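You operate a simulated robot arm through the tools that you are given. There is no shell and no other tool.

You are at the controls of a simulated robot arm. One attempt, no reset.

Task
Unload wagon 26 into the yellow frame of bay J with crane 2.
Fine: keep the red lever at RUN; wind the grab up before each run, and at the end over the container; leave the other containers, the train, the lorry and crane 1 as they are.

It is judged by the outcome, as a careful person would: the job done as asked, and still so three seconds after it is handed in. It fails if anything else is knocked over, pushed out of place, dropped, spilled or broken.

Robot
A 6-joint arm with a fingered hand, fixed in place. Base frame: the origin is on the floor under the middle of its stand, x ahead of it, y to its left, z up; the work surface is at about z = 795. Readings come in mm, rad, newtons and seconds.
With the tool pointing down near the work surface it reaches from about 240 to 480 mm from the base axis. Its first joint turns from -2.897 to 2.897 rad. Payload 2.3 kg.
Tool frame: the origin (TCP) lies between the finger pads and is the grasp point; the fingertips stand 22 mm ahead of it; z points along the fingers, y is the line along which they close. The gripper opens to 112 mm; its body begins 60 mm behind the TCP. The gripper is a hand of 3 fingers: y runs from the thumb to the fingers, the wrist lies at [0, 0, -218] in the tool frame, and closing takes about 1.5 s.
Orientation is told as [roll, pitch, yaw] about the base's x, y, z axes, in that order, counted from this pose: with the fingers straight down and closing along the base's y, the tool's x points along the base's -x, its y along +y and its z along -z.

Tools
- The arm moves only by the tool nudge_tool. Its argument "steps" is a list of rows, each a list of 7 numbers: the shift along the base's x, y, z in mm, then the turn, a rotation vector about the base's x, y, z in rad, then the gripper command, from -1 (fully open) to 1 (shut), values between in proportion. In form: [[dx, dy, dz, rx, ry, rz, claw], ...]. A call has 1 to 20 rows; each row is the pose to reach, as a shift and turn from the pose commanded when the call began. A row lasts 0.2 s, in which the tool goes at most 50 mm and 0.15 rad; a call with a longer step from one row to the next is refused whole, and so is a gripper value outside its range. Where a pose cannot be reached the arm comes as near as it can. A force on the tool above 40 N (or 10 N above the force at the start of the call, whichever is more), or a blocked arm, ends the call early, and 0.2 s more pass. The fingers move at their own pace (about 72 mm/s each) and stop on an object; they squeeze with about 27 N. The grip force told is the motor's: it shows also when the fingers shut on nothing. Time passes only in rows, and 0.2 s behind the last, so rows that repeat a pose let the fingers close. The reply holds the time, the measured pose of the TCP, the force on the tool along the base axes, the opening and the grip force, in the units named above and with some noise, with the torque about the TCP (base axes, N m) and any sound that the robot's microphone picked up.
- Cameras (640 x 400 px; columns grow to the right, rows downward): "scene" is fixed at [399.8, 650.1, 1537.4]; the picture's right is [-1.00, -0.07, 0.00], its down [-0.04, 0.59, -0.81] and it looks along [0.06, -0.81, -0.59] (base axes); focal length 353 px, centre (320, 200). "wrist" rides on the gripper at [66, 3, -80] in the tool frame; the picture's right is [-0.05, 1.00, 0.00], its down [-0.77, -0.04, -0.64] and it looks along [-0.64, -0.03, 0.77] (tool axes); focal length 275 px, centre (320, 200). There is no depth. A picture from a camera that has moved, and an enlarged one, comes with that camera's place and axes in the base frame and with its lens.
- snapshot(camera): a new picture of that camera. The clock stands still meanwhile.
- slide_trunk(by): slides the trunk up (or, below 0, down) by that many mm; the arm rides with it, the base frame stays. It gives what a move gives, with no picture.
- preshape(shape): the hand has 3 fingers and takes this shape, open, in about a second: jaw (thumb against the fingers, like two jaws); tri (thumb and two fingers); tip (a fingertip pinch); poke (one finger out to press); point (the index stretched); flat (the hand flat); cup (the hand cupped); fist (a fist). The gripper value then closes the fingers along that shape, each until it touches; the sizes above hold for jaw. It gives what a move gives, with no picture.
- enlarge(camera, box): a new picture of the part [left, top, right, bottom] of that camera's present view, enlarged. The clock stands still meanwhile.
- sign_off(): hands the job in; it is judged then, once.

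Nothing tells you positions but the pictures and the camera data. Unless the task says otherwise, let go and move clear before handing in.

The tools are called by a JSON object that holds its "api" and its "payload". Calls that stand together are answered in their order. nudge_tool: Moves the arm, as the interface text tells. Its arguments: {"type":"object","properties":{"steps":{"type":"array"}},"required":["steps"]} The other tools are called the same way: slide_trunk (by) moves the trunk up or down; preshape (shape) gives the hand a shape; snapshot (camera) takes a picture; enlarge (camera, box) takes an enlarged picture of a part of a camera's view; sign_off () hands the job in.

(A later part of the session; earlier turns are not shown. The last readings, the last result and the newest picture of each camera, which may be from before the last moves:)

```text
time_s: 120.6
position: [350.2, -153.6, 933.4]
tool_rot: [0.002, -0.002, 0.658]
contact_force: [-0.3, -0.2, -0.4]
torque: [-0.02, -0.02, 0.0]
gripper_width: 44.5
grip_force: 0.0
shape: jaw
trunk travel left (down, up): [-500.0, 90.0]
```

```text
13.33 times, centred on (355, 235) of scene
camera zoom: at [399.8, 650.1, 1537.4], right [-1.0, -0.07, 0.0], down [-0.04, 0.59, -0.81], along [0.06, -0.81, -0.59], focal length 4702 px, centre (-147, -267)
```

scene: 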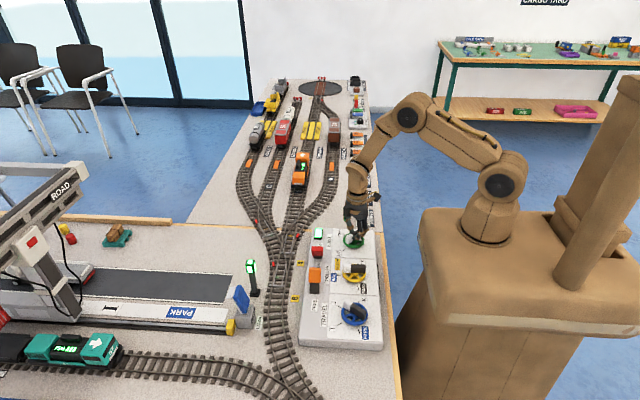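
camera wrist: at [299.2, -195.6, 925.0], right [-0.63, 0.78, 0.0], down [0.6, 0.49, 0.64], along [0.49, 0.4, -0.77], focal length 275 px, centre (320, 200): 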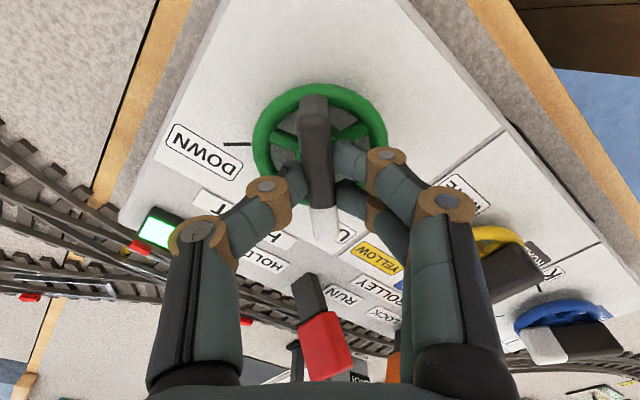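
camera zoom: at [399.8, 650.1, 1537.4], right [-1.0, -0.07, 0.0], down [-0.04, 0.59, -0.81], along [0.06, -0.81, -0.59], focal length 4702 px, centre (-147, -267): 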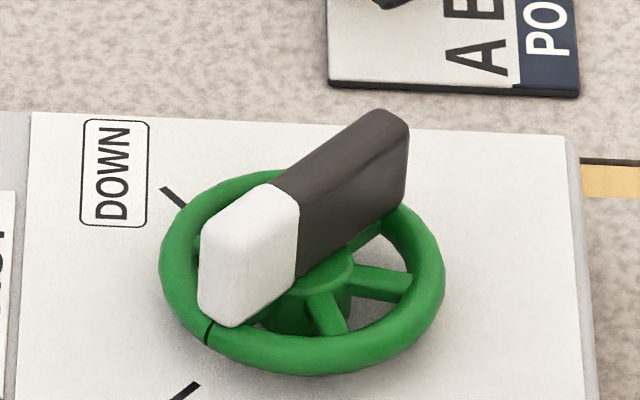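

The hoist mark is now practically back on its original UP position. I check the crane before running the trolley.

{"api": "nudge_tool", "payload": {"steps": [[0, 20, 20, 0, 0, -0.14, 0], [0, 45, 40, 0, 0, -0.28, -0.5], [0, 75, 60, 0, 0, -0.42, -1], [0, 105, 80, 0, 0, -0.56, -1], [0, 135, 100, 0, 0, -0.658, -1], [0, 165, 120, 0, 0, -0.658, -1], [0, 195, 150, 0, 0, -0.658, -1], [0, 225, 180, 0, 0, -0.658, -1], [0, 255, 210, 0, 0, -0.658, -1], [0, 280, 230, 0, 0, -0.658, -1], [0, 292, 230, 0, 0, -0.658, -1]]}}

{"api": "nudge_tool", "payload": {"steps": [[15, 8, 15, 0, -0.11, 0, -1], [30, 16, 30, 0, -0.22, 0, -1], [45, 24, 45, 0, -0.33, 0, -1], [60, 32, 60, 0, -0.44, 0, -1], [70, 40, 75, 0, -0.55, 0, -1], [70, 40, 80, 0, -0.55, 0, -1]]}}

{"api": "enlarge", "payload": {"camera": "wrist", "box": [270, 60, 430, 260]}}

{"api": "enlarge", "payload": {"camera": "wrist", "box": [320, 110, 390, 210]}}

```text
time_s: 123.0
position: [351.4, 138.6, 1161.7]
tool_rot: [0.0, 0.002, 0.001]
contact_force: [0.2, 0.0, 0.0]
torque: [0.01, 0.0, -0.03]
gripper_width: 112.0
grip_force: 0.1
shape: jaw
trunk travel left (down, up): [-500.0, 90.0]
```

```text
time_s: 124.4
position: [421.1, 179.6, 1243.0]
tool_rot: [0.0, -0.55, 0.003]
contact_force: [-0.9, -0.6, 0.1]
torque: [0.02, 0.04, -0.03]
gripper_width: 112.1
grip_force: 0.0
shape: jaw
trunk travel left (down, up): [-500.0, 90.0]
```

```text
2.00 times, centred on (350, 160) of wrist
camera zoom: at [321.1, 182.1, 1277.8], right [0.04, 1.0, 0.02], down [0.32, -0.04, 0.95], along [0.95, -0.03, -0.33], focal length 551 px, centre (260, 280)
```

zoom: 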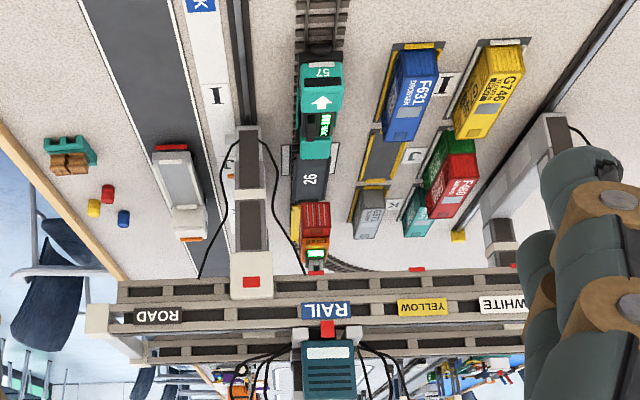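

```text
4.00 times, centred on (355, 160) of wrist
camera zoom: at [321.1, 182.1, 1277.8], right [0.04, 1.0, 0.02], down [0.32, -0.04, 0.95], along [0.95, -0.03, -0.33], focal length 1101 px, centre (180, 360)
```

zoom: 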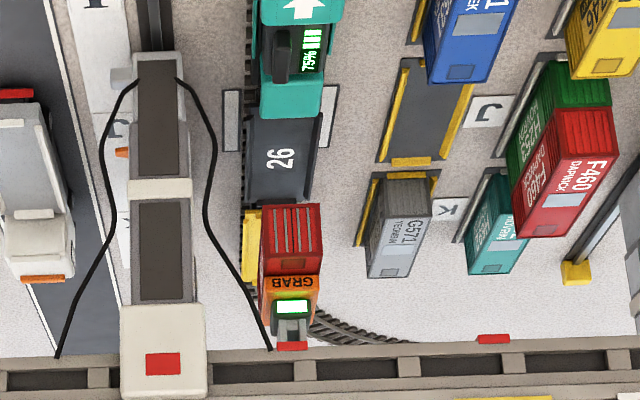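

The uncovered wagon deck reads 26, so this is the right container, now hanging clear. Next I run the trolley from RAIL to YELLOW: back to the trolley wheel.

{"api": "nudge_tool", "payload": {"steps": [[-10, -15, -10, 0, 0.11, 0, -0.5], [-20, -30, -20, 0, 0.22, 0, 0.2], [-30, -45, -35, 0, 0.33, 0, 0.2], [-40, -65, -55, 0, 0.44, 0, 0.2], [-50, -85, -75, 0, 0.55, 0, 0.2], [-60, -105, -100, 0, 0.55, 0, 0.2], [-65, -125, -130, 0, 0.55, 0, 0.2], [-70, -145, -160, 0, 0.55, 0, 0.2], [-70, -165, -190, 0, 0.55, 0, 0.2], [-70, -185, -220, 0, 0.55, 0, 0.2], [-70, -199, -255, 0, 0.55, 0, 0.2], [-70, -199, -295, 0, 0.55, 0, 0.2], [-70, -199, -335, 0, 0.55, 0, 0.2], [-70, -199, -368, 0, 0.55, 0, 0.2], [-70, -199, -368, 0, 0.55, 0, 0.2]]}}

{"api": "snapshot", "payload": {"camera": "wrist"}}

{"api": "enlarge", "payload": {"camera": "wrist", "box": [230, 40, 410, 220]}}

```text
time_s: 127.6
position: [350.3, -17.7, 875.9]
tool_rot: [0.002, -0.001, 0.002]
contact_force: [-1.4, 0.3, -0.2]
torque: [-0.01, -0.02, -0.01]
gripper_width: 45.2
grip_force: 0.1
shape: jaw
trunk travel left (down, up): [-500.0, 90.0]
```

```text
taken
camera wrist: at [282.5, -15.6, 957.7], right [0.05, 1.0, 0.0], down [0.77, -0.04, 0.64], along [0.64, -0.03, -0.77], focal length 275 px, centre (320, 200)
```

wrist: 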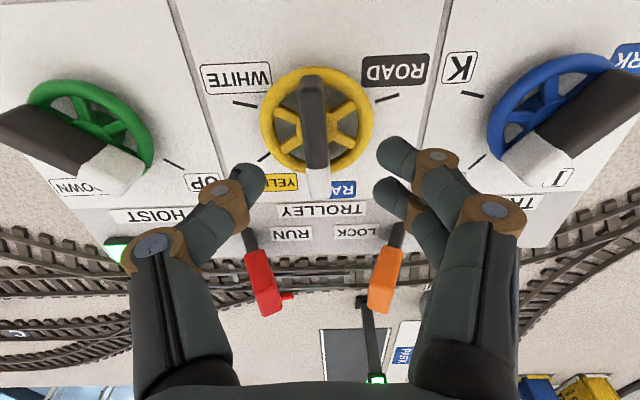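

```text
2.22 times, centred on (320, 130) of wrist
camera zoom: at [282.5, -15.6, 957.7], right [0.05, 1.0, 0.0], down [0.77, -0.04, 0.64], along [0.64, -0.03, -0.77], focal length 612 px, centre (320, 356)
```

zoom: 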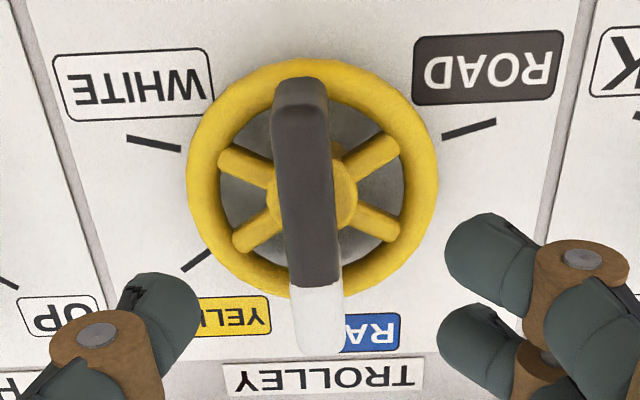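

{"api": "nudge_tool", "payload": {"steps": [[0, -1.8, -8, 0, 0, 0, 0.2], [0, -1.8, -18, 0, 0, 0, 0.2], [0, -1.8, -26, 0, 0, 0, 0.2], [0, -1.8, -31, 0, 0, 0, 0.2], [0, -1.8, -33, 0, 0, 0, 0.2], [0, -1.8, -33, 0, 0, 0, 0.5], [0, -1.8, -33, 0, 0, 0, 0.8], [0, -1.8, -33, 0, 0, 0, 1], [0, -1.8, -33, 0, 0, 0, 1], [0, -1.8, -33, 0, 0, 0, 1], [0, -1.8, -33, 0, 0, 0, 1]]}}

{"api": "snapshot", "payload": {"camera": "wrist"}}

```text
time_s: 130.0
position: [351.7, -19.9, 843.0]
tool_rot: [0.002, 0.002, 0.001]
contact_force: [-0.4, -0.2, -4.1]
torque: [0.02, 0.0, 0.03]
gripper_width: 7.0
grip_force: 26.9
shape: jaw
trunk travel left (down, up): [-500.0, 90.0]
```

```text
taken
camera wrist: at [283.3, -18.7, 923.3], right [0.05, 1.0, 0.0], down [0.77, -0.04, 0.63], along [0.63, -0.03, -0.77], focal length 275 px, centre (320, 200)
```

wrist: 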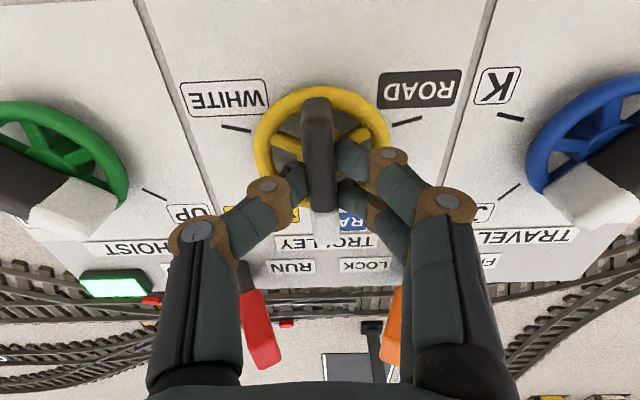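

Gripped. I turn slowly towards YELLOW, gently because of the load.

{"api": "nudge_tool", "payload": {"steps": [[0, 0, 0, 0, 0, -0.04, 1], [0, 0, 0, 0, 0, -0.08, 1], [0, 0, 0, 0, 0, -0.12, 1], [0, 0, 0, 0, 0, -0.16, 1], [0, 0, 0, 0, 0, -0.2, 1], [0, 0, 0, 0, 0, -0.24, 1], [0, 0, 0, 0, 0, -0.28, 1], [0, 0, 0, 0, 0, -0.32, 1], [0, 0, 0, 0, 0, -0.36, 1], [0, 0, 0, 0, 0, -0.4, 1], [0, 0, 0, 0, 0, -0.44, 1], [0, 0, 0, 0, 0, -0.48, 1], [0, 0, 0, 0, 0, -0.52, 1], [0, 0, 0, 0, 0, -0.56, 1], [0, 0, 0, 0, 0, -0.6, 1], [0, 0, 0, 0, 0, -0.64, 1], [0, 0, 0, 0, 0, -0.68, 1], [0, 0, 0, 0, 0, -0.72, 1], [0, 0, 0, 0, 0, -0.76, 1], [0, 0, 0, 0, 0, -0.8, 1]]}}

{"api": "nudge_tool", "payload": {"steps": [[0.5, 0.5, 0, 0, 0, -0.03, 1], [0.5, 0.5, 0, 0, 0, -0.06, 1], [0.5, 0.5, 0, 0, 0, -0.09, 1], [0.5, 0.5, 0, 0, 0, -0.12, 1], [0.5, 0.5, 0, 0, 0, -0.13, 1], [0.5, 0.5, 0, 0, 0, -0.13, 1]]}}

{"api": "snapshot", "payload": {"camera": "wrist"}}

{"api": "enlarge", "payload": {"camera": "scene", "box": [325, 245, 385, 295]}}

```text
time_s: 134.2
position: [350.9, -20.1, 843.1]
tool_rot: [-0.001, 0.001, -0.799]
contact_force: [-2.1, 8.4, -6.9]
torque: [0.12, -0.01, 0.06]
gripper_width: 5.9
grip_force: 26.5
shape: jaw
trunk travel left (down, up): [-500.0, 90.0]
```

```text
time_s: 135.6
position: [352.7, -20.0, 842.1]
tool_rot: [0.001, -0.001, -0.928]
contact_force: [-6.2, 8.0, -9.2]
torque: [0.11, 0.03, -0.01]
gripper_width: 6.0
grip_force: 26.8
shape: jaw
trunk travel left (down, up): [-500.0, 90.0]
```

```text
taken
camera wrist: at [312.5, 34.6, 923.6], right [0.83, 0.56, 0.0], down [0.43, -0.64, 0.64], along [0.36, -0.53, -0.77], focal length 275 px, centre (320, 200)
```

wrist: 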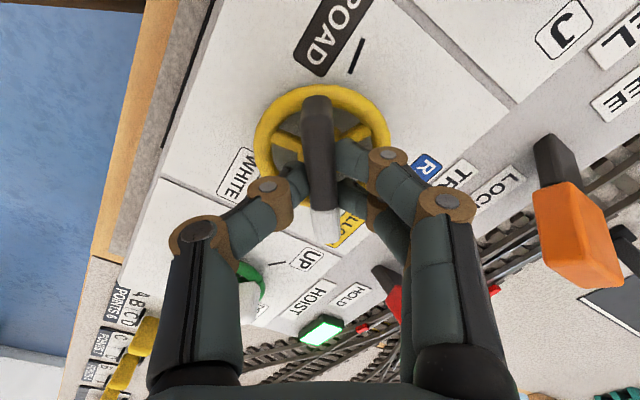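

```text
8.00 times, centred on (355, 270) of scene
camera zoom: at [399.8, 650.1, 1537.4], right [-1.0, -0.07, 0.0], down [-0.04, 0.59, -0.81], along [0.06, -0.81, -0.59], focal length 2821 px, centre (40, -360)
```

zoom: 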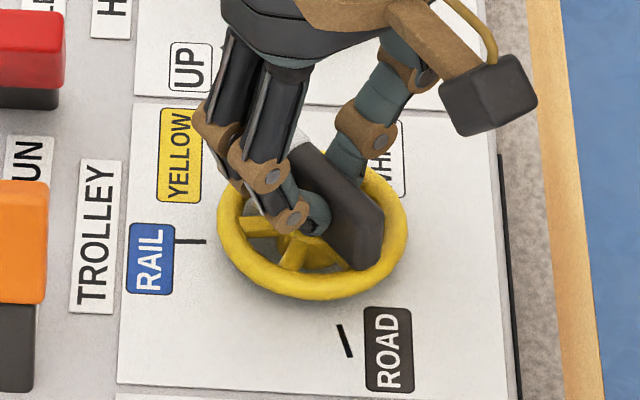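

{"api": "nudge_tool", "payload": {"steps": [[0, 0, 0, 0, 0, 0, 0.8], [0, 0, 0, 0, 0, 0, 0.5], [0, 0, 0, 0, 0, 0, 0.2], [0, 0, 0, 0, 0, 0, 0.2], [0, 0, 10, 0, 0, 0, 0.2], [0, 0, 30, 0, 0, 0, 0.2], [0, 0, 60, 0, 0, 0, 0.2], [0, 0, 90, 0, 0, 0, 0.2]]}}

{"api": "enlarge", "payload": {"camera": "wrist", "box": [220, 20, 420, 220]}}

{"api": "enlarge", "payload": {"camera": "scene", "box": [330, 250, 380, 290]}}

```text
time_s: 137.4
position: [352.8, -18.9, 931.4]
tool_rot: [0.001, -0.001, -0.929]
contact_force: [0.1, -0.6, 0.1]
torque: [0.0, 0.03, 0.0]
gripper_width: 44.5
grip_force: 0.1
shape: jaw
trunk travel left (down, up): [-500.0, 90.0]
```

```text
2.00 times, centred on (320, 120) of wrist
camera zoom: at [312.6, 33.9, 1013.0], right [0.83, 0.56, 0.0], down [0.43, -0.64, 0.64], along [0.36, -0.53, -0.77], focal length 551 px, centre (320, 360)
```

zoom: 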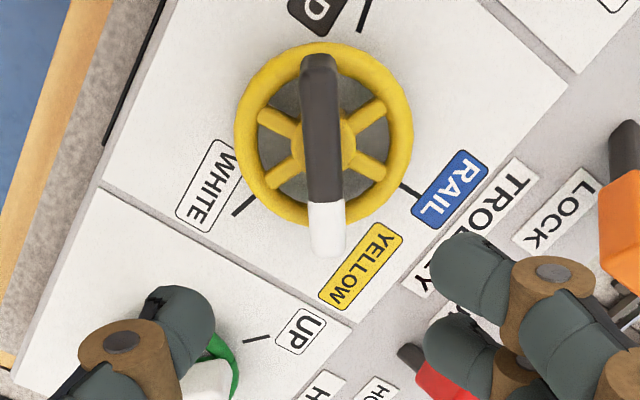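

```text
10.00 times, centred on (355, 270) of scene
camera zoom: at [399.8, 650.1, 1537.4], right [-1.0, -0.07, 0.0], down [-0.04, 0.59, -0.81], along [0.06, -0.81, -0.59], focal length 3526 px, centre (-30, -500)
```

zoom: 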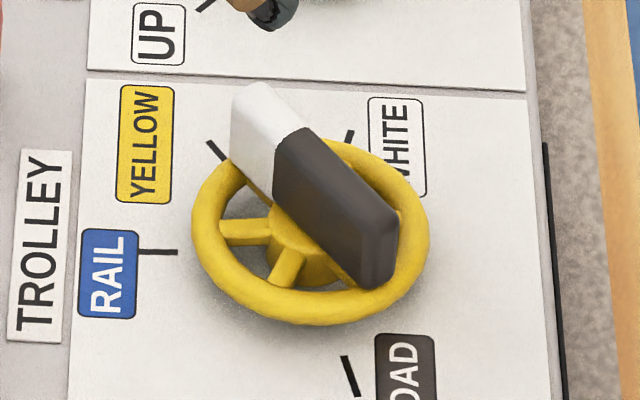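

The pointer is about at YELLOW but the tick is hidden under the bar. I check the trolley's position on the crane itself.

{"api": "nudge_tool", "payload": {"steps": [[0, 15, 20, 0, 0, 0.14, 0], [0, 30, 40, 0, 0, 0.28, -0.5], [0, 45, 70, 0, 0, 0.42, -1], [0, 60, 100, 0, 0, 0.56, -1], [0, 80, 130, 0, 0, 0.7, -1], [0, 100, 160, 0, 0, 0.84, -1], [0, 120, 190, 0, 0, 0.929, -1], [0, 140, 220, 0, 0, 0.929, -1], [0, 157, 230, 0, 0, 0.929, -1], [0, 157, 230, 0, 0, 0.929, -1]]}}

{"api": "nudge_tool", "payload": {"steps": [[15, 8, 15, 0, -0.11, 0, -1], [30, 16, 30, 0, -0.22, 0, -1], [45, 24, 45, 0, -0.33, 0, -1], [60, 32, 60, 0, -0.44, 0, -1], [70, 40, 75, 0, -0.55, 0, -1], [70, 40, 80, 0, -0.55, 0, -1]]}}

{"api": "enlarge", "payload": {"camera": "wrist", "box": [270, 60, 430, 260]}}

{"api": "enlarge", "payload": {"camera": "wrist", "box": [340, 180, 460, 260]}}

{"api": "enlarge", "payload": {"camera": "wrist", "box": [340, 110, 430, 220]}}

```text
time_s: 139.6
position: [352.5, 134.9, 1162.1]
tool_rot: [0.003, 0.002, 0.001]
contact_force: [-0.2, -0.6, 0.7]
torque: [0.02, 0.01, 0.01]
gripper_width: 112.0
grip_force: 0.0
shape: jaw
trunk travel left (down, up): [-500.0, 90.0]
```

```text
time_s: 141.0
position: [420.7, 175.3, 1241.8]
tool_rot: [0.002, -0.549, -0.001]
contact_force: [0.0, 0.7, -0.9]
torque: [0.03, -0.03, -0.02]
gripper_width: 111.8
grip_force: 0.1
shape: jaw
trunk travel left (down, up): [-500.0, 90.0]
```

```text
2.00 times, centred on (350, 160) of wrist
camera zoom: at [320.7, 178.5, 1277.4], right [0.04, 1.0, 0.03], down [0.33, -0.04, 0.94], along [0.94, -0.03, -0.33], focal length 551 px, centre (260, 280)
```

zoom: 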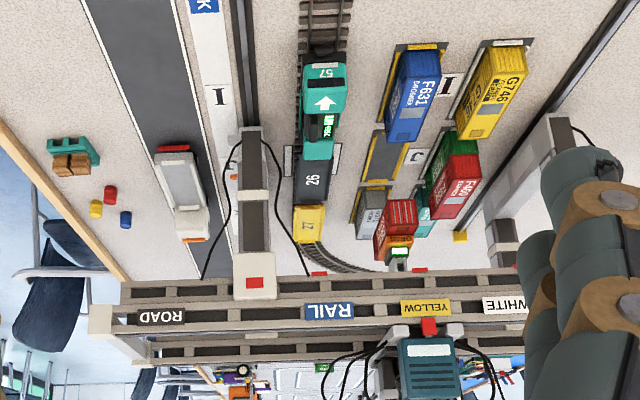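

```text
5.00 times, centred on (400, 220) of wrist
camera zoom: at [320.7, 178.5, 1277.4], right [0.04, 1.0, 0.03], down [0.33, -0.04, 0.94], along [0.94, -0.03, -0.33], focal length 1376 px, centre (-80, 100)
```

zoom: 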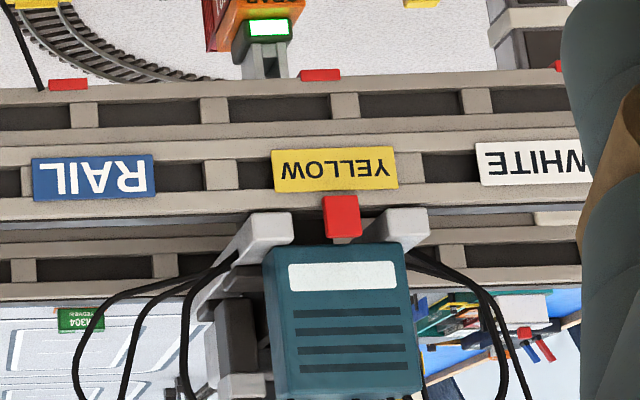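

```text
3.64 times, centred on (385, 165) of wrist
camera zoom: at [320.7, 178.5, 1277.4], right [0.04, 1.0, 0.03], down [0.33, -0.04, 0.94], along [0.94, -0.03, -0.33], focal length 1001 px, centre (84, 327)
```

zoom: 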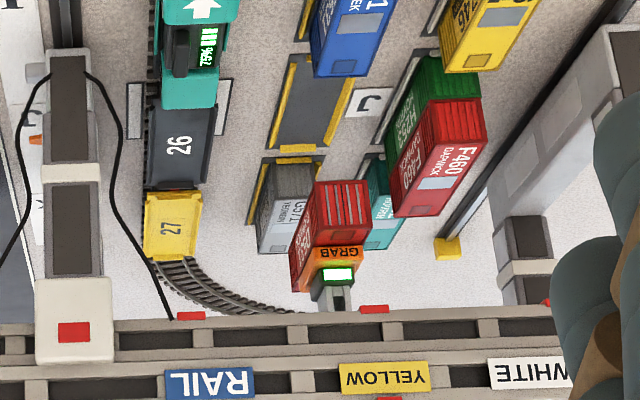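

The trolley pointer is right under the YELLOW label. Before lowering I look more closely at the hanging container against the empty frame.

{"api": "enlarge", "payload": {"camera": "wrist", "box": [375, 110, 425, 190]}}

{"api": "enlarge", "payload": {"camera": "wrist", "box": [365, 195, 425, 235]}}

```text
5.00 times, centred on (400, 150) of wrist
camera zoom: at [320.7, 178.5, 1277.4], right [0.04, 1.0, 0.03], down [0.33, -0.04, 0.94], along [0.94, -0.03, -0.33], focal length 1376 px, centre (-80, 450)
```

zoom: 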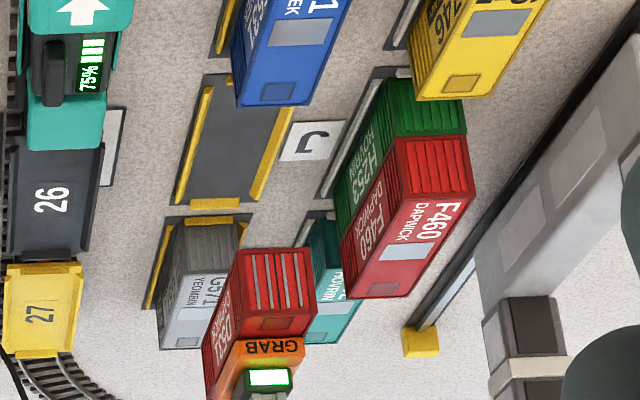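

```text
10.00 times, centred on (395, 215) of wrist
camera zoom: at [320.7, 178.5, 1277.4], right [0.04, 1.0, 0.03], down [0.33, -0.04, 0.94], along [0.94, -0.03, -0.33], focal length 2753 px, centre (-430, 50)
```

zoom: 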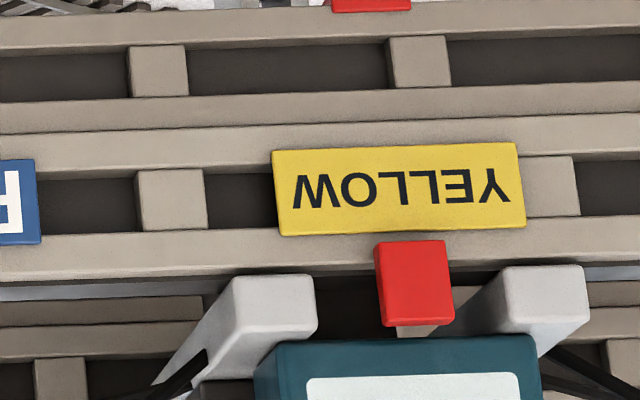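

The pointer matches the YELLOW label within about a millimetre or two. Now I lower: back to the hoist wheel, first only part of the way, to check alignment over the frame.

{"api": "nudge_tool", "payload": {"steps": [[-10, -20, -10, 0, 0.11, 0, -0.5], [-20, -45, -20, 0, 0.22, 0, 0.2], [-30, -70, -30, 0, 0.33, 0, 0.2], [-40, -95, -40, 0, 0.44, 0, 0.2], [-50, -120, -55, 0, 0.549, 0, 0.2], [-60, -145, -75, 0, 0.549, 0, 0.2], [-65, -170, -95, 0, 0.549, 0, 0.2], [-69, -195, -115, 0, 0.549, 0, 0.2], [-69, -220, -140, 0, 0.549, 0, 0.2], [-69, -245, -165, 0, 0.549, 0, 0.2], [-69, -270, -190, 0, 0.549, 0, 0.2], [-69, -295, -215, 0, 0.549, 0, 0.2], [-69, -320, -240, 0, 0.549, 0, 0.2], [-69, -328, -265, 0, 0.549, 0, 0.2], [-69, -328, -300, 0, 0.549, 0, 0.2], [-69, -328, -310, 0, 0.549, 0, 0.2]]}}

{"api": "nudge_tool", "payload": {"steps": [[0, 0, -5, 0, 0, 0.14, 0.2], [0, 0, -10, 0, 0, 0.28, 0.2], [0, 0, -20, 0, 0, 0.42, 0.2], [0, 0, -30, 0, 0, 0.56, 0.2], [0, 0, -40, 0, 0, 0.7, 0.2], [0, 0, -55, 0, 0, 0.74, 0.2], [0, 0, -57, 0, 0, 0.74, 0.2]]}}

{"api": "snapshot", "payload": {"camera": "wrist"}}

{"api": "enlarge", "payload": {"camera": "wrist", "box": [230, 40, 410, 220]}}

```text
time_s: 144.4
position: [350.8, -152.5, 931.9]
tool_rot: [0.002, 0.0, 0.0]
contact_force: [0.8, 0.1, 0.0]
torque: [0.02, 0.01, -0.01]
gripper_width: 45.2
grip_force: 0.1
shape: jaw
trunk travel left (down, up): [-500.0, 90.0]
```

```text
time_s: 146.0
position: [351.9, -152.4, 875.6]
tool_rot: [0.002, 0.0, 0.742]
contact_force: [0.0, 0.6, -0.4]
torque: [-0.01, 0.0, 0.03]
gripper_width: 45.2
grip_force: 0.0
shape: jaw
trunk travel left (down, up): [-500.0, 90.0]
```

```text
taken
camera wrist: at [300.0, -195.8, 956.3], right [-0.64, 0.77, 0.0], down [0.59, 0.49, 0.64], along [0.49, 0.41, -0.77], focal length 275 px, centre (320, 200)
```

wrist: 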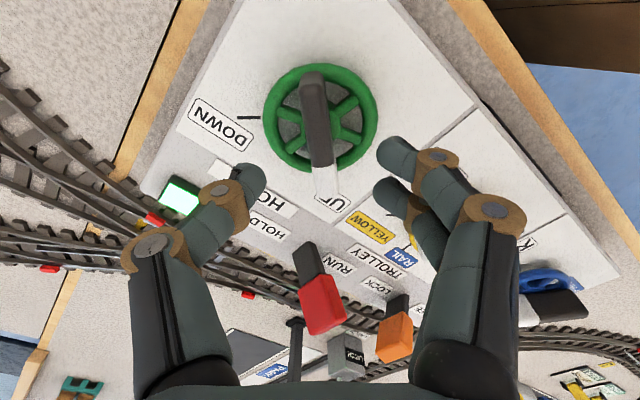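

```text
2.22 times, centred on (320, 130) of wrist
camera zoom: at [300.0, -195.8, 956.3], right [-0.64, 0.77, 0.0], down [0.59, 0.49, 0.64], along [0.49, 0.41, -0.77], focal length 612 px, centre (320, 356)
```

zoom: 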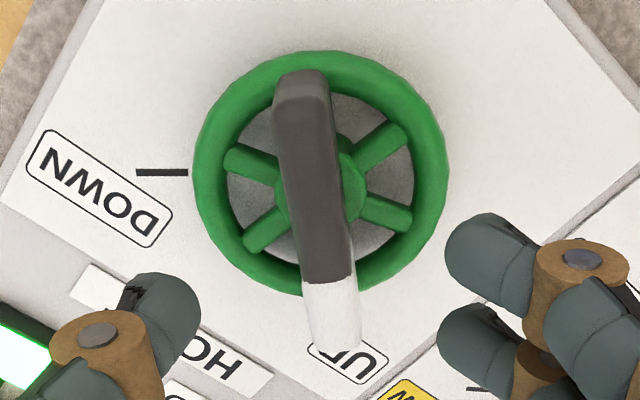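

Aligned. I grip and lower slowly to about three quarters, which should leave the container roughly 20 mm above the frame.

{"api": "nudge_tool", "payload": {"steps": [[0, 0, -8, 0, 0, 0, 0.2], [0, 0, -18, 0, 0, 0, 0.2], [0, 0, -26, 0, 0, 0, 0.2], [0, 0, -31, 0, 0, 0, 0.2], [0, 0, -33, 0, 0, 0, 0.2], [0, 0, -33, 0, 0, 0, 0.5], [0, 0, -33, 0, 0, 0, 0.8], [0, 0, -33, 0, 0, 0, 1], [0, 0, -33, 0, 0, 0, 1], [0, 0, -33, 0, 0, 0, 1], [0, 0, -33, 0, 0, 0, 1]]}}

{"api": "nudge_tool", "payload": {"steps": [[0, 0, 0, 0, 0, -0.05, 1], [0, 0, 0, 0, 0, -0.1, 1], [0, 0, 0, 0, 0, -0.15, 1], [0, 0, 0, 0, 0, -0.2, 1], [0, 0, 0, 0, 0, -0.25, 1], [0, 0, 0, 0, 0, -0.3, 1], [0, 0, 0, 0, 0, -0.35, 1], [0, 0, 0, 0, 0, -0.4, 1], [0, 0, 0, 0, 0, -0.45, 1], [0, 0, 0, 0, 0, -0.5, 1], [0, 0, 0, 0, 0, -0.55, 1], [0, 0, 0, 0, 0, -0.6, 1], [0, 0, 0, 0, 0, -0.65, 1], [0, 0, 0, 0, 0, -0.7, 1], [0, 0, 0, 0, 0, -0.75, 1], [0, 0, 0, 0, 0, -0.8, 1]]}}

{"api": "nudge_tool", "payload": {"steps": [[0, 0.5, 0, 0, 0, -0.05, 1], [0, 0.5, 0, 0, 0, -0.1, 1], [0, 0.5, 0, 0, 0, -0.15, 1], [0, 0.5, 0, 0, 0, -0.2, 1], [0, 0.5, 0, 0, 0, -0.25, 1], [0, 0.5, 0, 0, 0, -0.3, 1], [0, 0.5, 0, 0, 0, -0.35, 1], [0, 0.5, 0, 0, 0, -0.4, 1], [0, 0.5, 0, 0, 0, -0.45, 1], [0, 0.5, 0, 0, 0, -0.5, 1], [0, 0.5, 0, 0, 0, -0.5, 1]]}}

{"api": "snapshot", "payload": {"camera": "wrist"}}

```text
time_s: 148.4
position: [353.3, -151.9, 843.1]
tool_rot: [0.002, 0.001, 0.741]
contact_force: [-0.5, 0.0, -3.9]
torque: [0.01, 0.01, -0.01]
gripper_width: 6.7
grip_force: 27.2
shape: jaw
trunk travel left (down, up): [-500.0, 90.0]
```

```text
time_s: 151.8
position: [353.4, -150.6, 841.7]
tool_rot: [0.001, 0.0, -0.06]
contact_force: [-1.0, 2.9, -8.1]
torque: [0.11, 0.02, 0.05]
gripper_width: 6.5
grip_force: 27.0
shape: jaw
trunk travel left (down, up): [-500.0, 90.0]
```

```text
time_s: 154.2
position: [352.0, -151.2, 840.8]
tool_rot: [0.003, 0.003, -0.561]
contact_force: [5.7, -2.6, 4.9]
torque: [0.0, -0.06, 0.07]
gripper_width: 6.7
grip_force: 26.8
shape: jaw
trunk travel left (down, up): [-500.0, 90.0]
```

```text
taken
camera wrist: at [296.5, -114.1, 923.0], right [0.57, 0.82, 0.0], down [0.63, -0.44, 0.64], along [0.52, -0.36, -0.77], focal length 275 px, centre (320, 200)
```

wrist: 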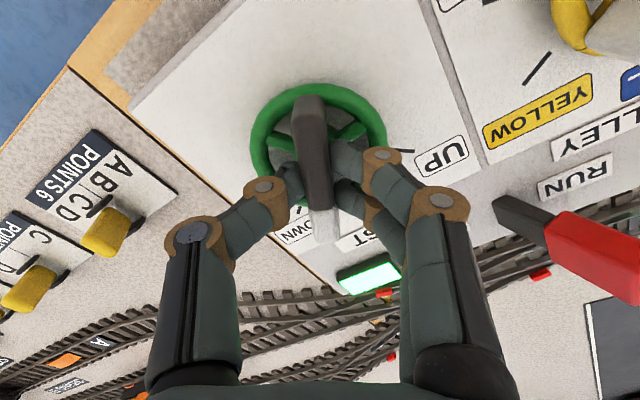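

Now about three quarters down. I release and look at the container over the frame.

{"api": "nudge_tool", "payload": {"steps": [[0, 0, 0, 0, 0, 0, 0.8], [0, 0, 0, 0, 0, 0, 0.5], [0, 0, 0, 0, 0, 0, 0.2], [0, 0, 0, 0, 0, 0, 0.2], [0, 0, 10, 0, 0, 0, 0.2], [0, 0, 30, 0, 0, 0, 0.2], [0, 10, 60, 0, 0, 0.14, 0.2], [0, 30, 90, 0, 0, 0.28, 0], [0, 50, 120, 0, 0, 0.42, -0.5], [0, 80, 150, 0, 0, 0.56, -1], [0, 110, 180, 0, 0, 0.561, -1], [0, 140, 210, 0, 0, 0.561, -1], [0, 170, 240, 0, 0, 0.561, -1], [0, 200, 270, 0, 0, 0.561, -1], [0, 230, 300, 0, 0, 0.561, -1], [0, 260, 320, 0, 0, 0.561, -1], [0, 290, 320, 0, 0, 0.561, -1], [0, 290, 320, 0, 0, 0.561, -1]]}}

{"api": "nudge_tool", "payload": {"steps": [[15, 20, 15, 0, -0.11, 0, -1], [30, 40, 30, 0, -0.22, 0, -1], [45, 60, 45, 0, -0.33, 0, -1], [60, 80, 60, 0, -0.44, 0, -1], [65, 100, 75, 0, -0.55, 0, -1], [65, 110, 80, 0, -0.55, 0, -1]]}}

{"api": "snapshot", "payload": {"camera": "wrist"}}

{"api": "enlarge", "payload": {"camera": "wrist", "box": [330, 80, 430, 220]}}

```text
time_s: 158.0
position: [353.3, 138.2, 1162.8]
tool_rot: [0.0, 0.0, 0.002]
contact_force: [0.9, -0.2, 0.2]
torque: [-0.02, -0.01, -0.04]
gripper_width: 111.9
grip_force: 0.0
shape: jaw
trunk travel left (down, up): [-500.0, 90.0]
```

```text
time_s: 159.4
position: [413.6, 249.2, 1238.7]
tool_rot: [0.001, -0.553, 0.002]
contact_force: [-0.6, 0.2, -0.3]
torque: [0.02, -0.03, 0.02]
gripper_width: 112.1
grip_force: 0.1
shape: jaw
out of reach, approached as far as the arm can: row 6
trunk travel left (down, up): [-500.0, 90.0]
```

```text
taken
camera wrist: at [312.7, 251.1, 1273.1], right [0.04, 1.0, 0.02], down [0.32, -0.04, 0.95], along [0.95, -0.03, -0.33], focal length 275 px, centre (320, 200)
```

wrist: 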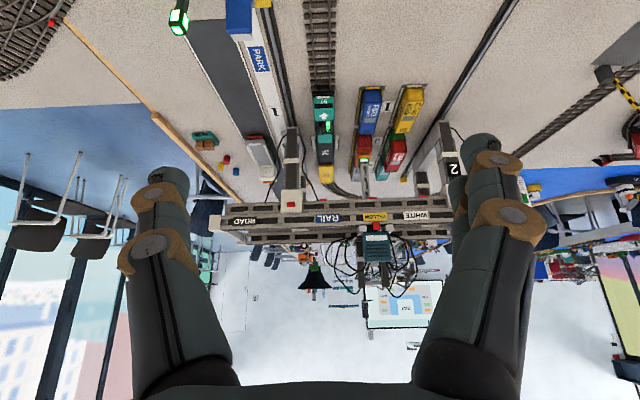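

```text
2.86 times, centred on (380, 150) of wrist
camera zoom: at [312.7, 251.1, 1273.1], right [0.04, 1.0, 0.02], down [0.32, -0.04, 0.95], along [0.95, -0.03, -0.33], focal length 786 px, centre (149, 343)
```

zoom: 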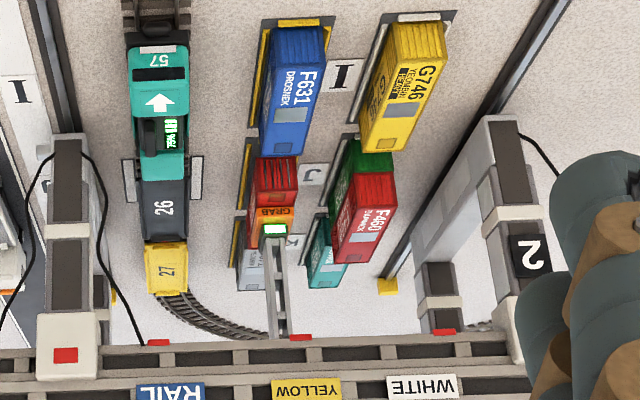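

{"api": "enlarge", "payload": {"camera": "wrist", "box": [350, 115, 400, 185]}}

{"api": "enlarge", "payload": {"camera": "wrist", "box": [355, 120, 385, 160]}}

```text
5.71 times, centred on (375, 150) of wrist
camera zoom: at [312.7, 251.1, 1273.1], right [0.04, 1.0, 0.02], down [0.32, -0.04, 0.95], along [0.95, -0.03, -0.33], focal length 1573 px, centre (6, 486)
```

zoom: 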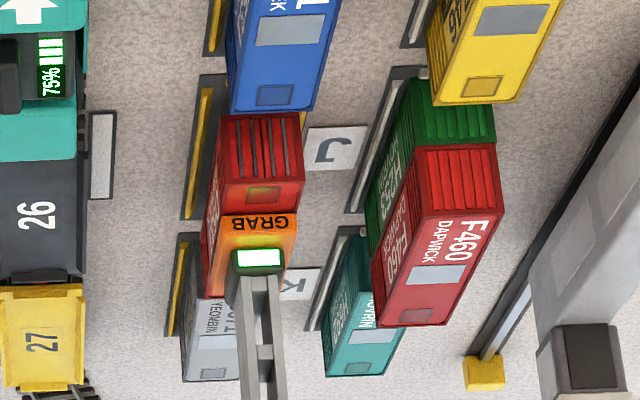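

```text
10.00 times, centred on (370, 140) of wrist
camera zoom: at [312.7, 251.1, 1273.1], right [0.04, 1.0, 0.02], down [0.32, -0.04, 0.95], along [0.95, -0.03, -0.33], focal length 2753 px, centre (-180, 800)
```

zoom: 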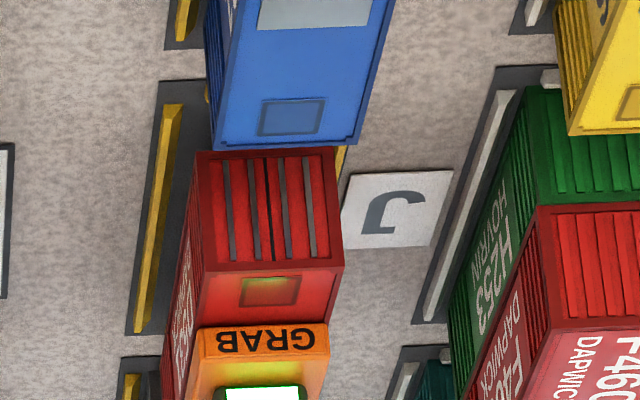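

The container hangs about 10–15 mm above the frame and is laterally centred between its two yellow guides within my reading accuracy. I go back and lower it the rest of the way.

{"api": "nudge_tool", "payload": {"steps": [[-10, -30, -10, 0, 0.11, 0, -0.5], [-20, -60, -20, 0, 0.22, 0, 0.2], [-30, -90, -30, 0, 0.33, 0, 0.2], [-40, -120, -40, 0, 0.44, 0, 0.2], [-50, -150, -55, 0, 0.553, 0, 0.2], [-60, -180, -75, 0, 0.553, 0, 0.2], [-63, -210, -95, 0, 0.553, 0, 0.2], [-63, -240, -120, 0, 0.553, 0, 0.2], [-63, -270, -145, 0, 0.553, 0, 0.2], [-63, -300, -170, 0, 0.553, 0, 0.2], [-63, -330, -195, 0, 0.553, 0, 0.2], [-63, -360, -220, 0, 0.553, 0, 0.2], [-63, -390, -245, 0, 0.553, 0, 0.2], [-63, -401, -280, 0, 0.553, 0, 0.2], [-63, -401, -308, 0, 0.553, 0, 0.2], [-63, -401, -308, 0, 0.553, 0, 0.2]]}}

{"api": "nudge_tool", "payload": {"steps": [[0, 0, -10, 0, 0, -0.13, 0.2], [0, 0, -20, 0, 0, -0.26, 0.2], [0, 0, -35, 0, 0, -0.39, 0.2], [0, 0, -50, 0, 0, -0.46, 0.2], [0, 0, -55, 0, 0, -0.46, 0.2], [0, 0, -55, 0, 0, -0.46, 0.2]]}}

{"api": "enlarge", "payload": {"camera": "wrist", "box": [230, 40, 410, 220]}}

```text
time_s: 162.8
position: [348.7, -151.7, 928.0]
tool_rot: [0.002, 0.003, 0.001]
contact_force: [0.8, -0.2, -0.2]
torque: [0.0, 0.02, -0.01]
gripper_width: 45.1
grip_force: 0.1
shape: jaw
trunk travel left (down, up): [-500.0, 90.0]
```

```text
time_s: 164.2
position: [349.8, -151.8, 873.5]
tool_rot: [0.002, 0.005, -0.46]
contact_force: [0.4, -0.5, -0.3]
torque: [0.01, 0.02, 0.01]
gripper_width: 45.2
grip_force: 0.0
shape: jaw
trunk travel left (down, up): [-500.0, 90.0]
```

```text
2.22 times, centred on (320, 130) of wrist
camera zoom: at [290.3, -120.2, 955.0], right [0.48, 0.87, 0.0], down [0.68, -0.38, 0.63], along [0.55, -0.31, -0.77], focal length 612 px, centre (320, 356)
```

zoom: 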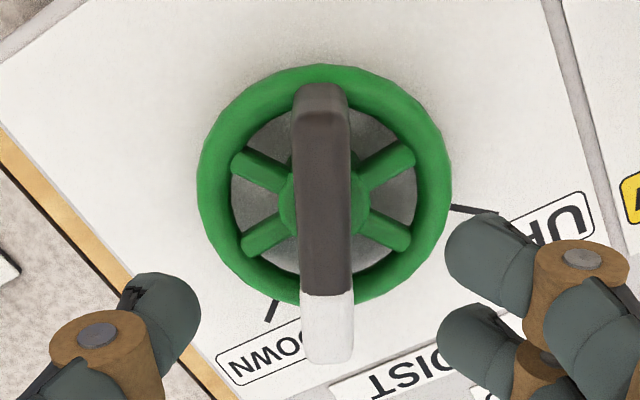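

{"api": "nudge_tool", "payload": {"steps": [[0, 0, -8, 0, 0, 0, 0.2], [0, 0, -18, 0, 0, 0, 0.2], [0, 0, -25, 0, 0, 0, 0.2], [0, 0, -29, 0, 0, 0, 0.2], [0, 0, -31, 0, 0, 0, 0.2], [0, 0, -31, 0, 0, 0, 0.5], [0, 0, -31, 0, 0, 0, 0.8], [0, 0, -31, 0, 0, 0, 1], [0, 0, -31, 0, 0, 0, 1], [0, 0, -31, 0, 0, 0, 1], [0, 0, -31, 0, 0, 0, 1]]}}

{"api": "nudge_tool", "payload": {"steps": [[0, 0, 0, 0, 0, -0.03, 1], [0, 0, 0, 0, 0, -0.06, 1], [0, 0, 0, 0, 0, -0.09, 1], [0, 0, 0, 0, 0, -0.12, 1], [0, 0, 0, 0, 0, -0.15, 1], [0, 0, 0, 0, 0, -0.18, 1], [0, 0, 0, 0, 0, -0.21, 1], [0, 0, 0, 0, 0, -0.24, 1], [0, 0, 0, 0, 0, -0.27, 1], [0, 0, 0, 0, 0, -0.3, 1], [0, 0, 0, 0, 0, -0.33, 1], [0, 0, 0, 0, 0, -0.36, 1], [0, 0, 0, 0, 0, -0.39, 1], [0, 0, 0, 0, 0, -0.4, 1], [0, 0, 0, 0, 0, -0.4, 1]]}}

{"api": "snapshot", "payload": {"camera": "wrist"}}

```text
time_s: 166.6
position: [350.7, -152.6, 844.3]
tool_rot: [0.002, 0.004, -0.458]
contact_force: [0.3, 0.6, -3.0]
torque: [0.03, -0.05, 0.04]
gripper_width: 6.9
grip_force: 27.5
shape: jaw
trunk travel left (down, up): [-500.0, 90.0]
```

```text
time_s: 169.8
position: [350.7, -152.5, 843.3]
tool_rot: [-0.001, 0.003, -0.858]
contact_force: [-2.8, 6.8, -12.0]
torque: [0.14, 0.03, 0.02]
gripper_width: 6.4
grip_force: 26.5
shape: jaw
trunk travel left (down, up): [-500.0, 90.0]
```

```text
taken
camera wrist: at [308.1, -100.5, 925.0], right [0.79, 0.62, 0.0], down [0.48, -0.61, 0.63], along [0.39, -0.5, -0.77], focal length 275 px, centre (320, 200)
```

wrist: 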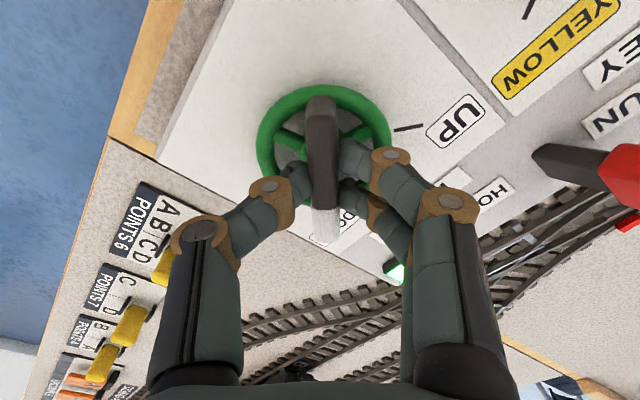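

The hoist is at DOWN. I release and check that the container sits in the frame.

{"api": "nudge_tool", "payload": {"steps": [[0, 0, 0, 0, 0, 0, 0.8], [0, 0, 0, 0, 0, 0, 0.5], [0, 0, 0, 0, 0, 0, 0.2], [0, 0, 0, 0, 0, 0, 0.2], [0, 0, 10, 0, 0, 0, 0.2], [0, 0, 30, 0, 0, 0, 0.2], [0, 10, 60, 0, 0, 0.14, 0.2], [0, 30, 90, 0, 0, 0.28, 0], [0, 50, 120, 0, 0, 0.42, -0.5], [0, 80, 150, 0, 0, 0.56, -1], [0, 110, 180, 0, 0, 0.7, -1], [0, 140, 210, 0, 0, 0.84, -1], [0, 170, 240, 0, 0, 0.858, -1], [0, 200, 270, 0, 0, 0.858, -1], [0, 230, 300, 0, 0, 0.858, -1], [0, 260, 320, 0, 0, 0.858, -1], [0, 290, 320, 0, 0, 0.858, -1], [0, 290, 320, 0, 0, 0.858, -1]]}}

{"api": "nudge_tool", "payload": {"steps": [[15, 20, 15, 0, -0.11, 0, -1], [30, 40, 30, 0, -0.22, 0, -1], [45, 60, 45, 0, -0.33, 0, -1], [60, 80, 60, 0, -0.44, 0, -1], [60, 100, 75, 0, -0.55, 0, -1], [60, 105, 78, 0, -0.55, 0, -1]]}}

{"api": "enlarge", "payload": {"camera": "wrist", "box": [330, 80, 430, 220]}}

{"api": "enlarge", "payload": {"camera": "wrist", "box": [350, 115, 400, 175]}}

{"api": "enlarge", "payload": {"camera": "scene", "box": [290, 210, 400, 360]}}

```text
time_s: 173.6
position: [348.5, 138.3, 1163.4]
tool_rot: [0.002, 0.003, -0.003]
contact_force: [-1.1, 0.0, -0.2]
torque: [0.01, 0.01, 0.03]
gripper_width: 112.2
grip_force: 0.2
shape: jaw
trunk travel left (down, up): [-500.0, 90.0]
```

```text
time_s: 175.0
position: [411.1, 242.5, 1240.9]
tool_rot: [0.002, -0.548, -0.001]
contact_force: [0.0, -0.5, -0.4]
torque: [0.01, 0.0, 0.02]
gripper_width: 111.8
grip_force: 0.0
shape: jaw
trunk travel left (down, up): [-500.0, 90.0]
```

```text
2.86 times, centred on (380, 150) of wrist
camera zoom: at [311.3, 245.2, 1276.3], right [0.04, 1.0, 0.03], down [0.33, -0.04, 0.94], along [0.94, -0.03, -0.33], focal length 786 px, centre (149, 343)
```

zoom: 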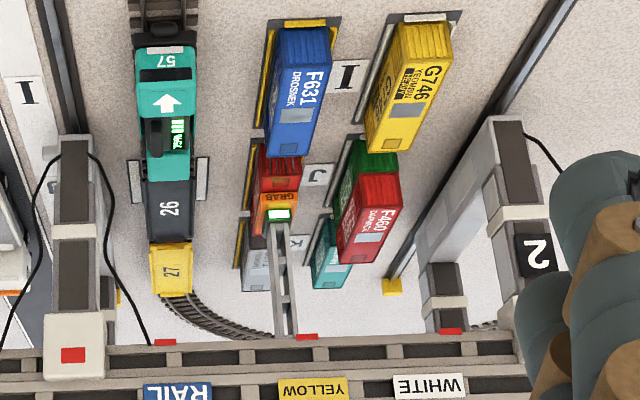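

```text
6.67 times, centred on (375, 145) of wrist
camera zoom: at [311.3, 245.2, 1276.3], right [0.04, 1.0, 0.03], down [0.33, -0.04, 0.94], along [0.94, -0.03, -0.33], focal length 1835 px, centre (-47, 567)
```

zoom: 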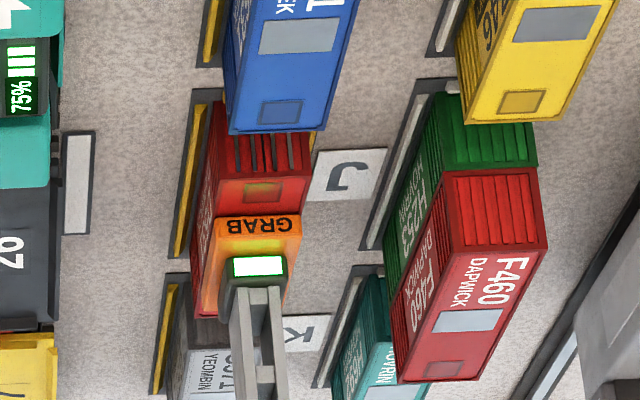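

```text
2.67 times, centred on (345, 285) of scene
camera zoom: at [399.8, 650.1, 1537.4], right [-1.0, -0.07, 0.0], down [-0.04, 0.59, -0.81], along [0.06, -0.81, -0.59], focal length 940 px, centre (253, -27)
```

zoom: 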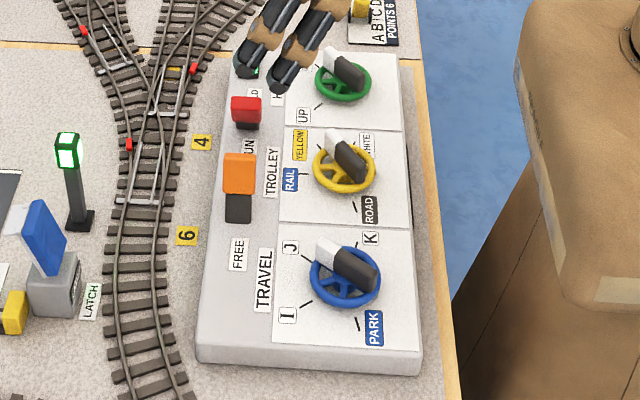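

D531 sits in the yellow frame of bay J, level with its neighbours, hoist down. Now the orange lever must go back to FREE; I take a close look at both levers first because the red one is near.

{"api": "nudge_tool", "payload": {"steps": [[-5, -25, -10, 0, 0.11, 0, 0], [-10, -50, -25, 0, 0.22, 0, 0.4], [-15, -75, -45, 0, 0.33, 0, 0.7], [-20, -100, -70, 0, 0.44, 0, 0.7], [-25, -125, -95, 0, 0.548, 0, 0.7], [-30, -150, -120, 0, 0.548, 0, 0.7], [-30, -175, -150, 0, 0.548, 0, 0.7], [-30, -200, -180, 0, 0.548, 0, 0.7], [-30, -225, -210, 0, 0.548, 0, 0.7], [-30, -245, -240, 0, 0.548, 0, 0.7], [-30, -255, -270, 0, 0.548, 0, 0.7], [-30, -255, -280, 0, 0.548, 0, 0.7], [-30, -255, -280, 0, 0.548, 0, 0.7]]}}

{"api": "snapshot", "payload": {"camera": "wrist"}}

{"api": "enlarge", "payload": {"camera": "scene", "box": [295, 220, 345, 300]}}

```text
time_s: 177.8
position: [377.7, -12.5, 963.3]
tool_rot: [0.004, 0.001, 0.001]
contact_force: [0.0, -0.1, -0.1]
torque: [0.03, 0.0, -0.01]
gripper_width: 17.1
grip_force: 0.0
shape: jaw
trunk travel left (down, up): [-500.0, 90.0]
```

```text
taken
camera wrist: at [310.7, -10.2, 1043.9], right [0.05, 1.0, 0.0], down [0.77, -0.04, 0.64], along [0.63, -0.03, -0.77], focal length 275 px, centre (320, 200)
```

wrist: 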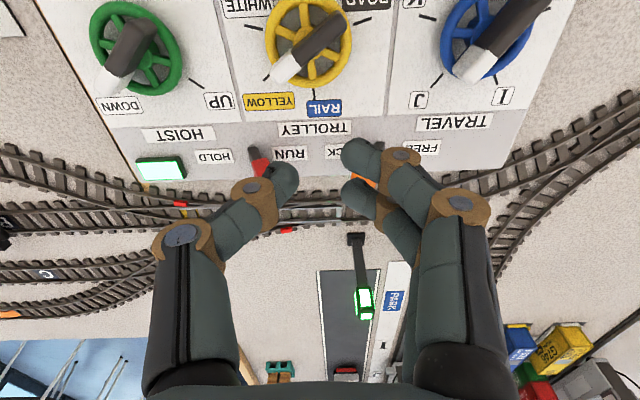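

```text
5.00 times, centred on (320, 260) of scene
camera zoom: at [399.8, 650.1, 1537.4], right [-1.0, -0.07, 0.0], down [-0.04, 0.59, -0.81], along [0.06, -0.81, -0.59], focal length 1763 px, centre (320, -100)
```

zoom: 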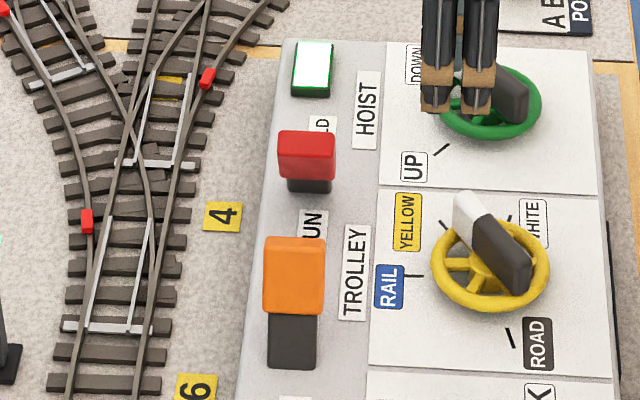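

The two levers' tops are only about 57 mm apart, so instead of pushing between them I'll pinch the orange handle across its width (along x) and swing it over, which lets it pivot naturally. I move above it with a quarter turn and partly open fingers.

{"api": "nudge_tool", "payload": {"steps": [[8, 5, 0, 0, 0, -0.14, 0.3], [16, 10, 0, 0, 0, -0.28, -0.07], [24, 15, 0, 0, 0, -0.42, -0.07], [32, 20, 0, 0, 0, -0.56, -0.07], [40, 25, 0, 0, 0, -0.7, -0.07], [48, 29, 0, 0, 0, -0.84, -0.07], [56, 29, 0, 0, 0, -0.98, -0.07], [64, 29, 0, 0, 0, -1.12, -0.07], [72, 29, 0, 0, 0, -1.26, -0.07], [80, 29, 0, 0, 0, -1.4, -0.07], [83, 29, -10, 0, 0, -1.54, -0.07], [83, 29, -20, 0, 0, -1.571, -0.07], [83, 29, -20, 0, 0, -1.571, -0.07]]}}

{"api": "snapshot", "payload": {"camera": "wrist"}}

{"api": "enlarge", "payload": {"camera": "scene", "box": [280, 200, 380, 320]}}

```text
time_s: 180.6
position: [463.1, 16.3, 941.9]
tool_rot: [0.001, 0.003, -1.572]
contact_force: [-0.3, -0.4, -0.2]
torque: [0.02, -0.03, 0.01]
gripper_width: 59.3
grip_force: 0.0
shape: jaw
trunk travel left (down, up): [-500.0, 90.0]
```

```text
taken
camera wrist: at [464.8, 81.9, 1022.9], right [1.0, -0.05, 0.0], down [-0.04, -0.77, 0.64], along [-0.03, -0.63, -0.77], focal length 275 px, centre (320, 200)
```

wrist: 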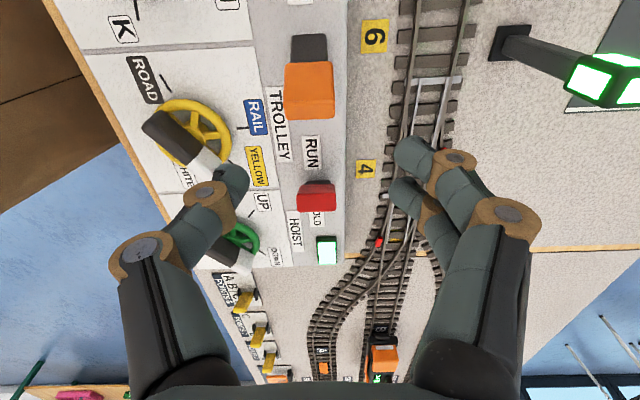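

```text
3.33 times, centred on (330, 260) of scene
camera zoom: at [399.8, 650.1, 1537.4], right [-1.0, -0.07, 0.0], down [-0.04, 0.59, -0.81], along [0.06, -0.81, -0.59], focal length 1175 px, centre (287, 0)
```

zoom: 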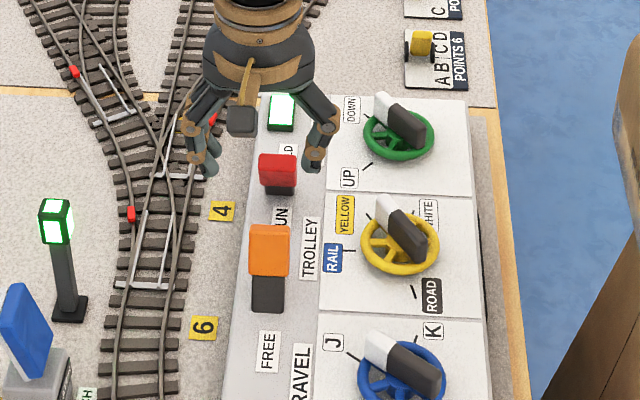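

{"api": "nudge_tool", "payload": {"steps": [[-3, 1, -20, 0, 0, 0, -0.07], [-6, 1, -45, 0, 0, 0, -0.07], [-6, 1, -65, 0, 0, 0, -0.07], [-6, 1, -80, 0, 0, 0, -0.07], [-6, 1, -90, 0, 0, 0, -0.07], [-6, 1, -94, 0, 0, 0, -0.07], [-6, 1, -94, 0, 0, 0, -0.07]]}}

{"api": "snapshot", "payload": {"camera": "wrist"}}

{"api": "enlarge", "payload": {"camera": "scene", "box": [290, 210, 380, 310]}}

```text
time_s: 182.2
position: [457.8, 18.0, 848.8]
tool_rot: [0.001, 0.002, -1.572]
contact_force: [-0.5, 0.4, -0.1]
torque: [0.02, 0.01, 0.02]
gripper_width: 59.3
grip_force: 0.0
shape: jaw
trunk travel left (down, up): [-500.0, 90.0]
```

```text
taken
camera wrist: at [458.2, 82.7, 929.3], right [1.0, -0.05, 0.0], down [-0.04, -0.77, 0.64], along [-0.03, -0.63, -0.77], focal length 275 px, centre (320, 200)
```

wrist: 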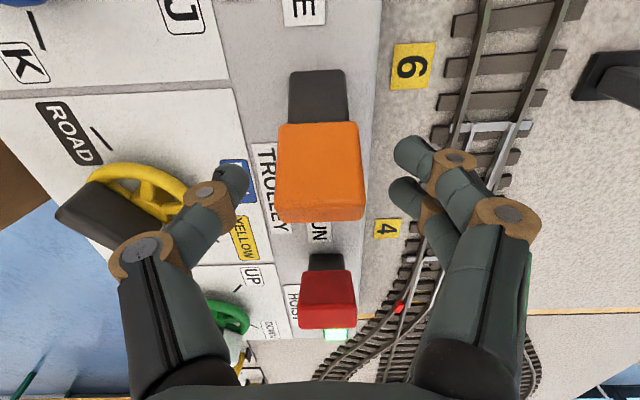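

```text
4.00 times, centred on (335, 260) of scene
camera zoom: at [399.8, 650.1, 1537.4], right [-1.0, -0.07, 0.0], down [-0.04, 0.59, -0.81], along [0.06, -0.81, -0.59], focal length 1410 px, centre (260, -40)
```

zoom: 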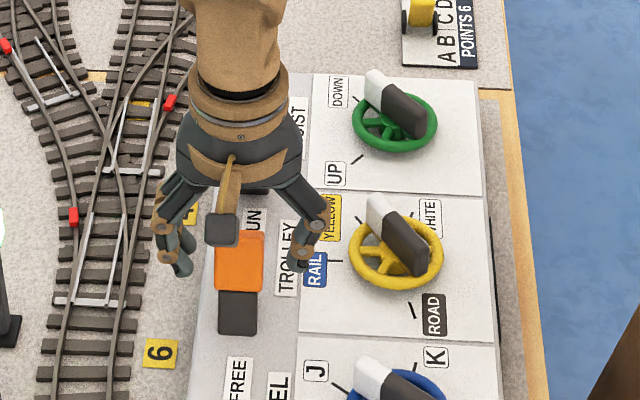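

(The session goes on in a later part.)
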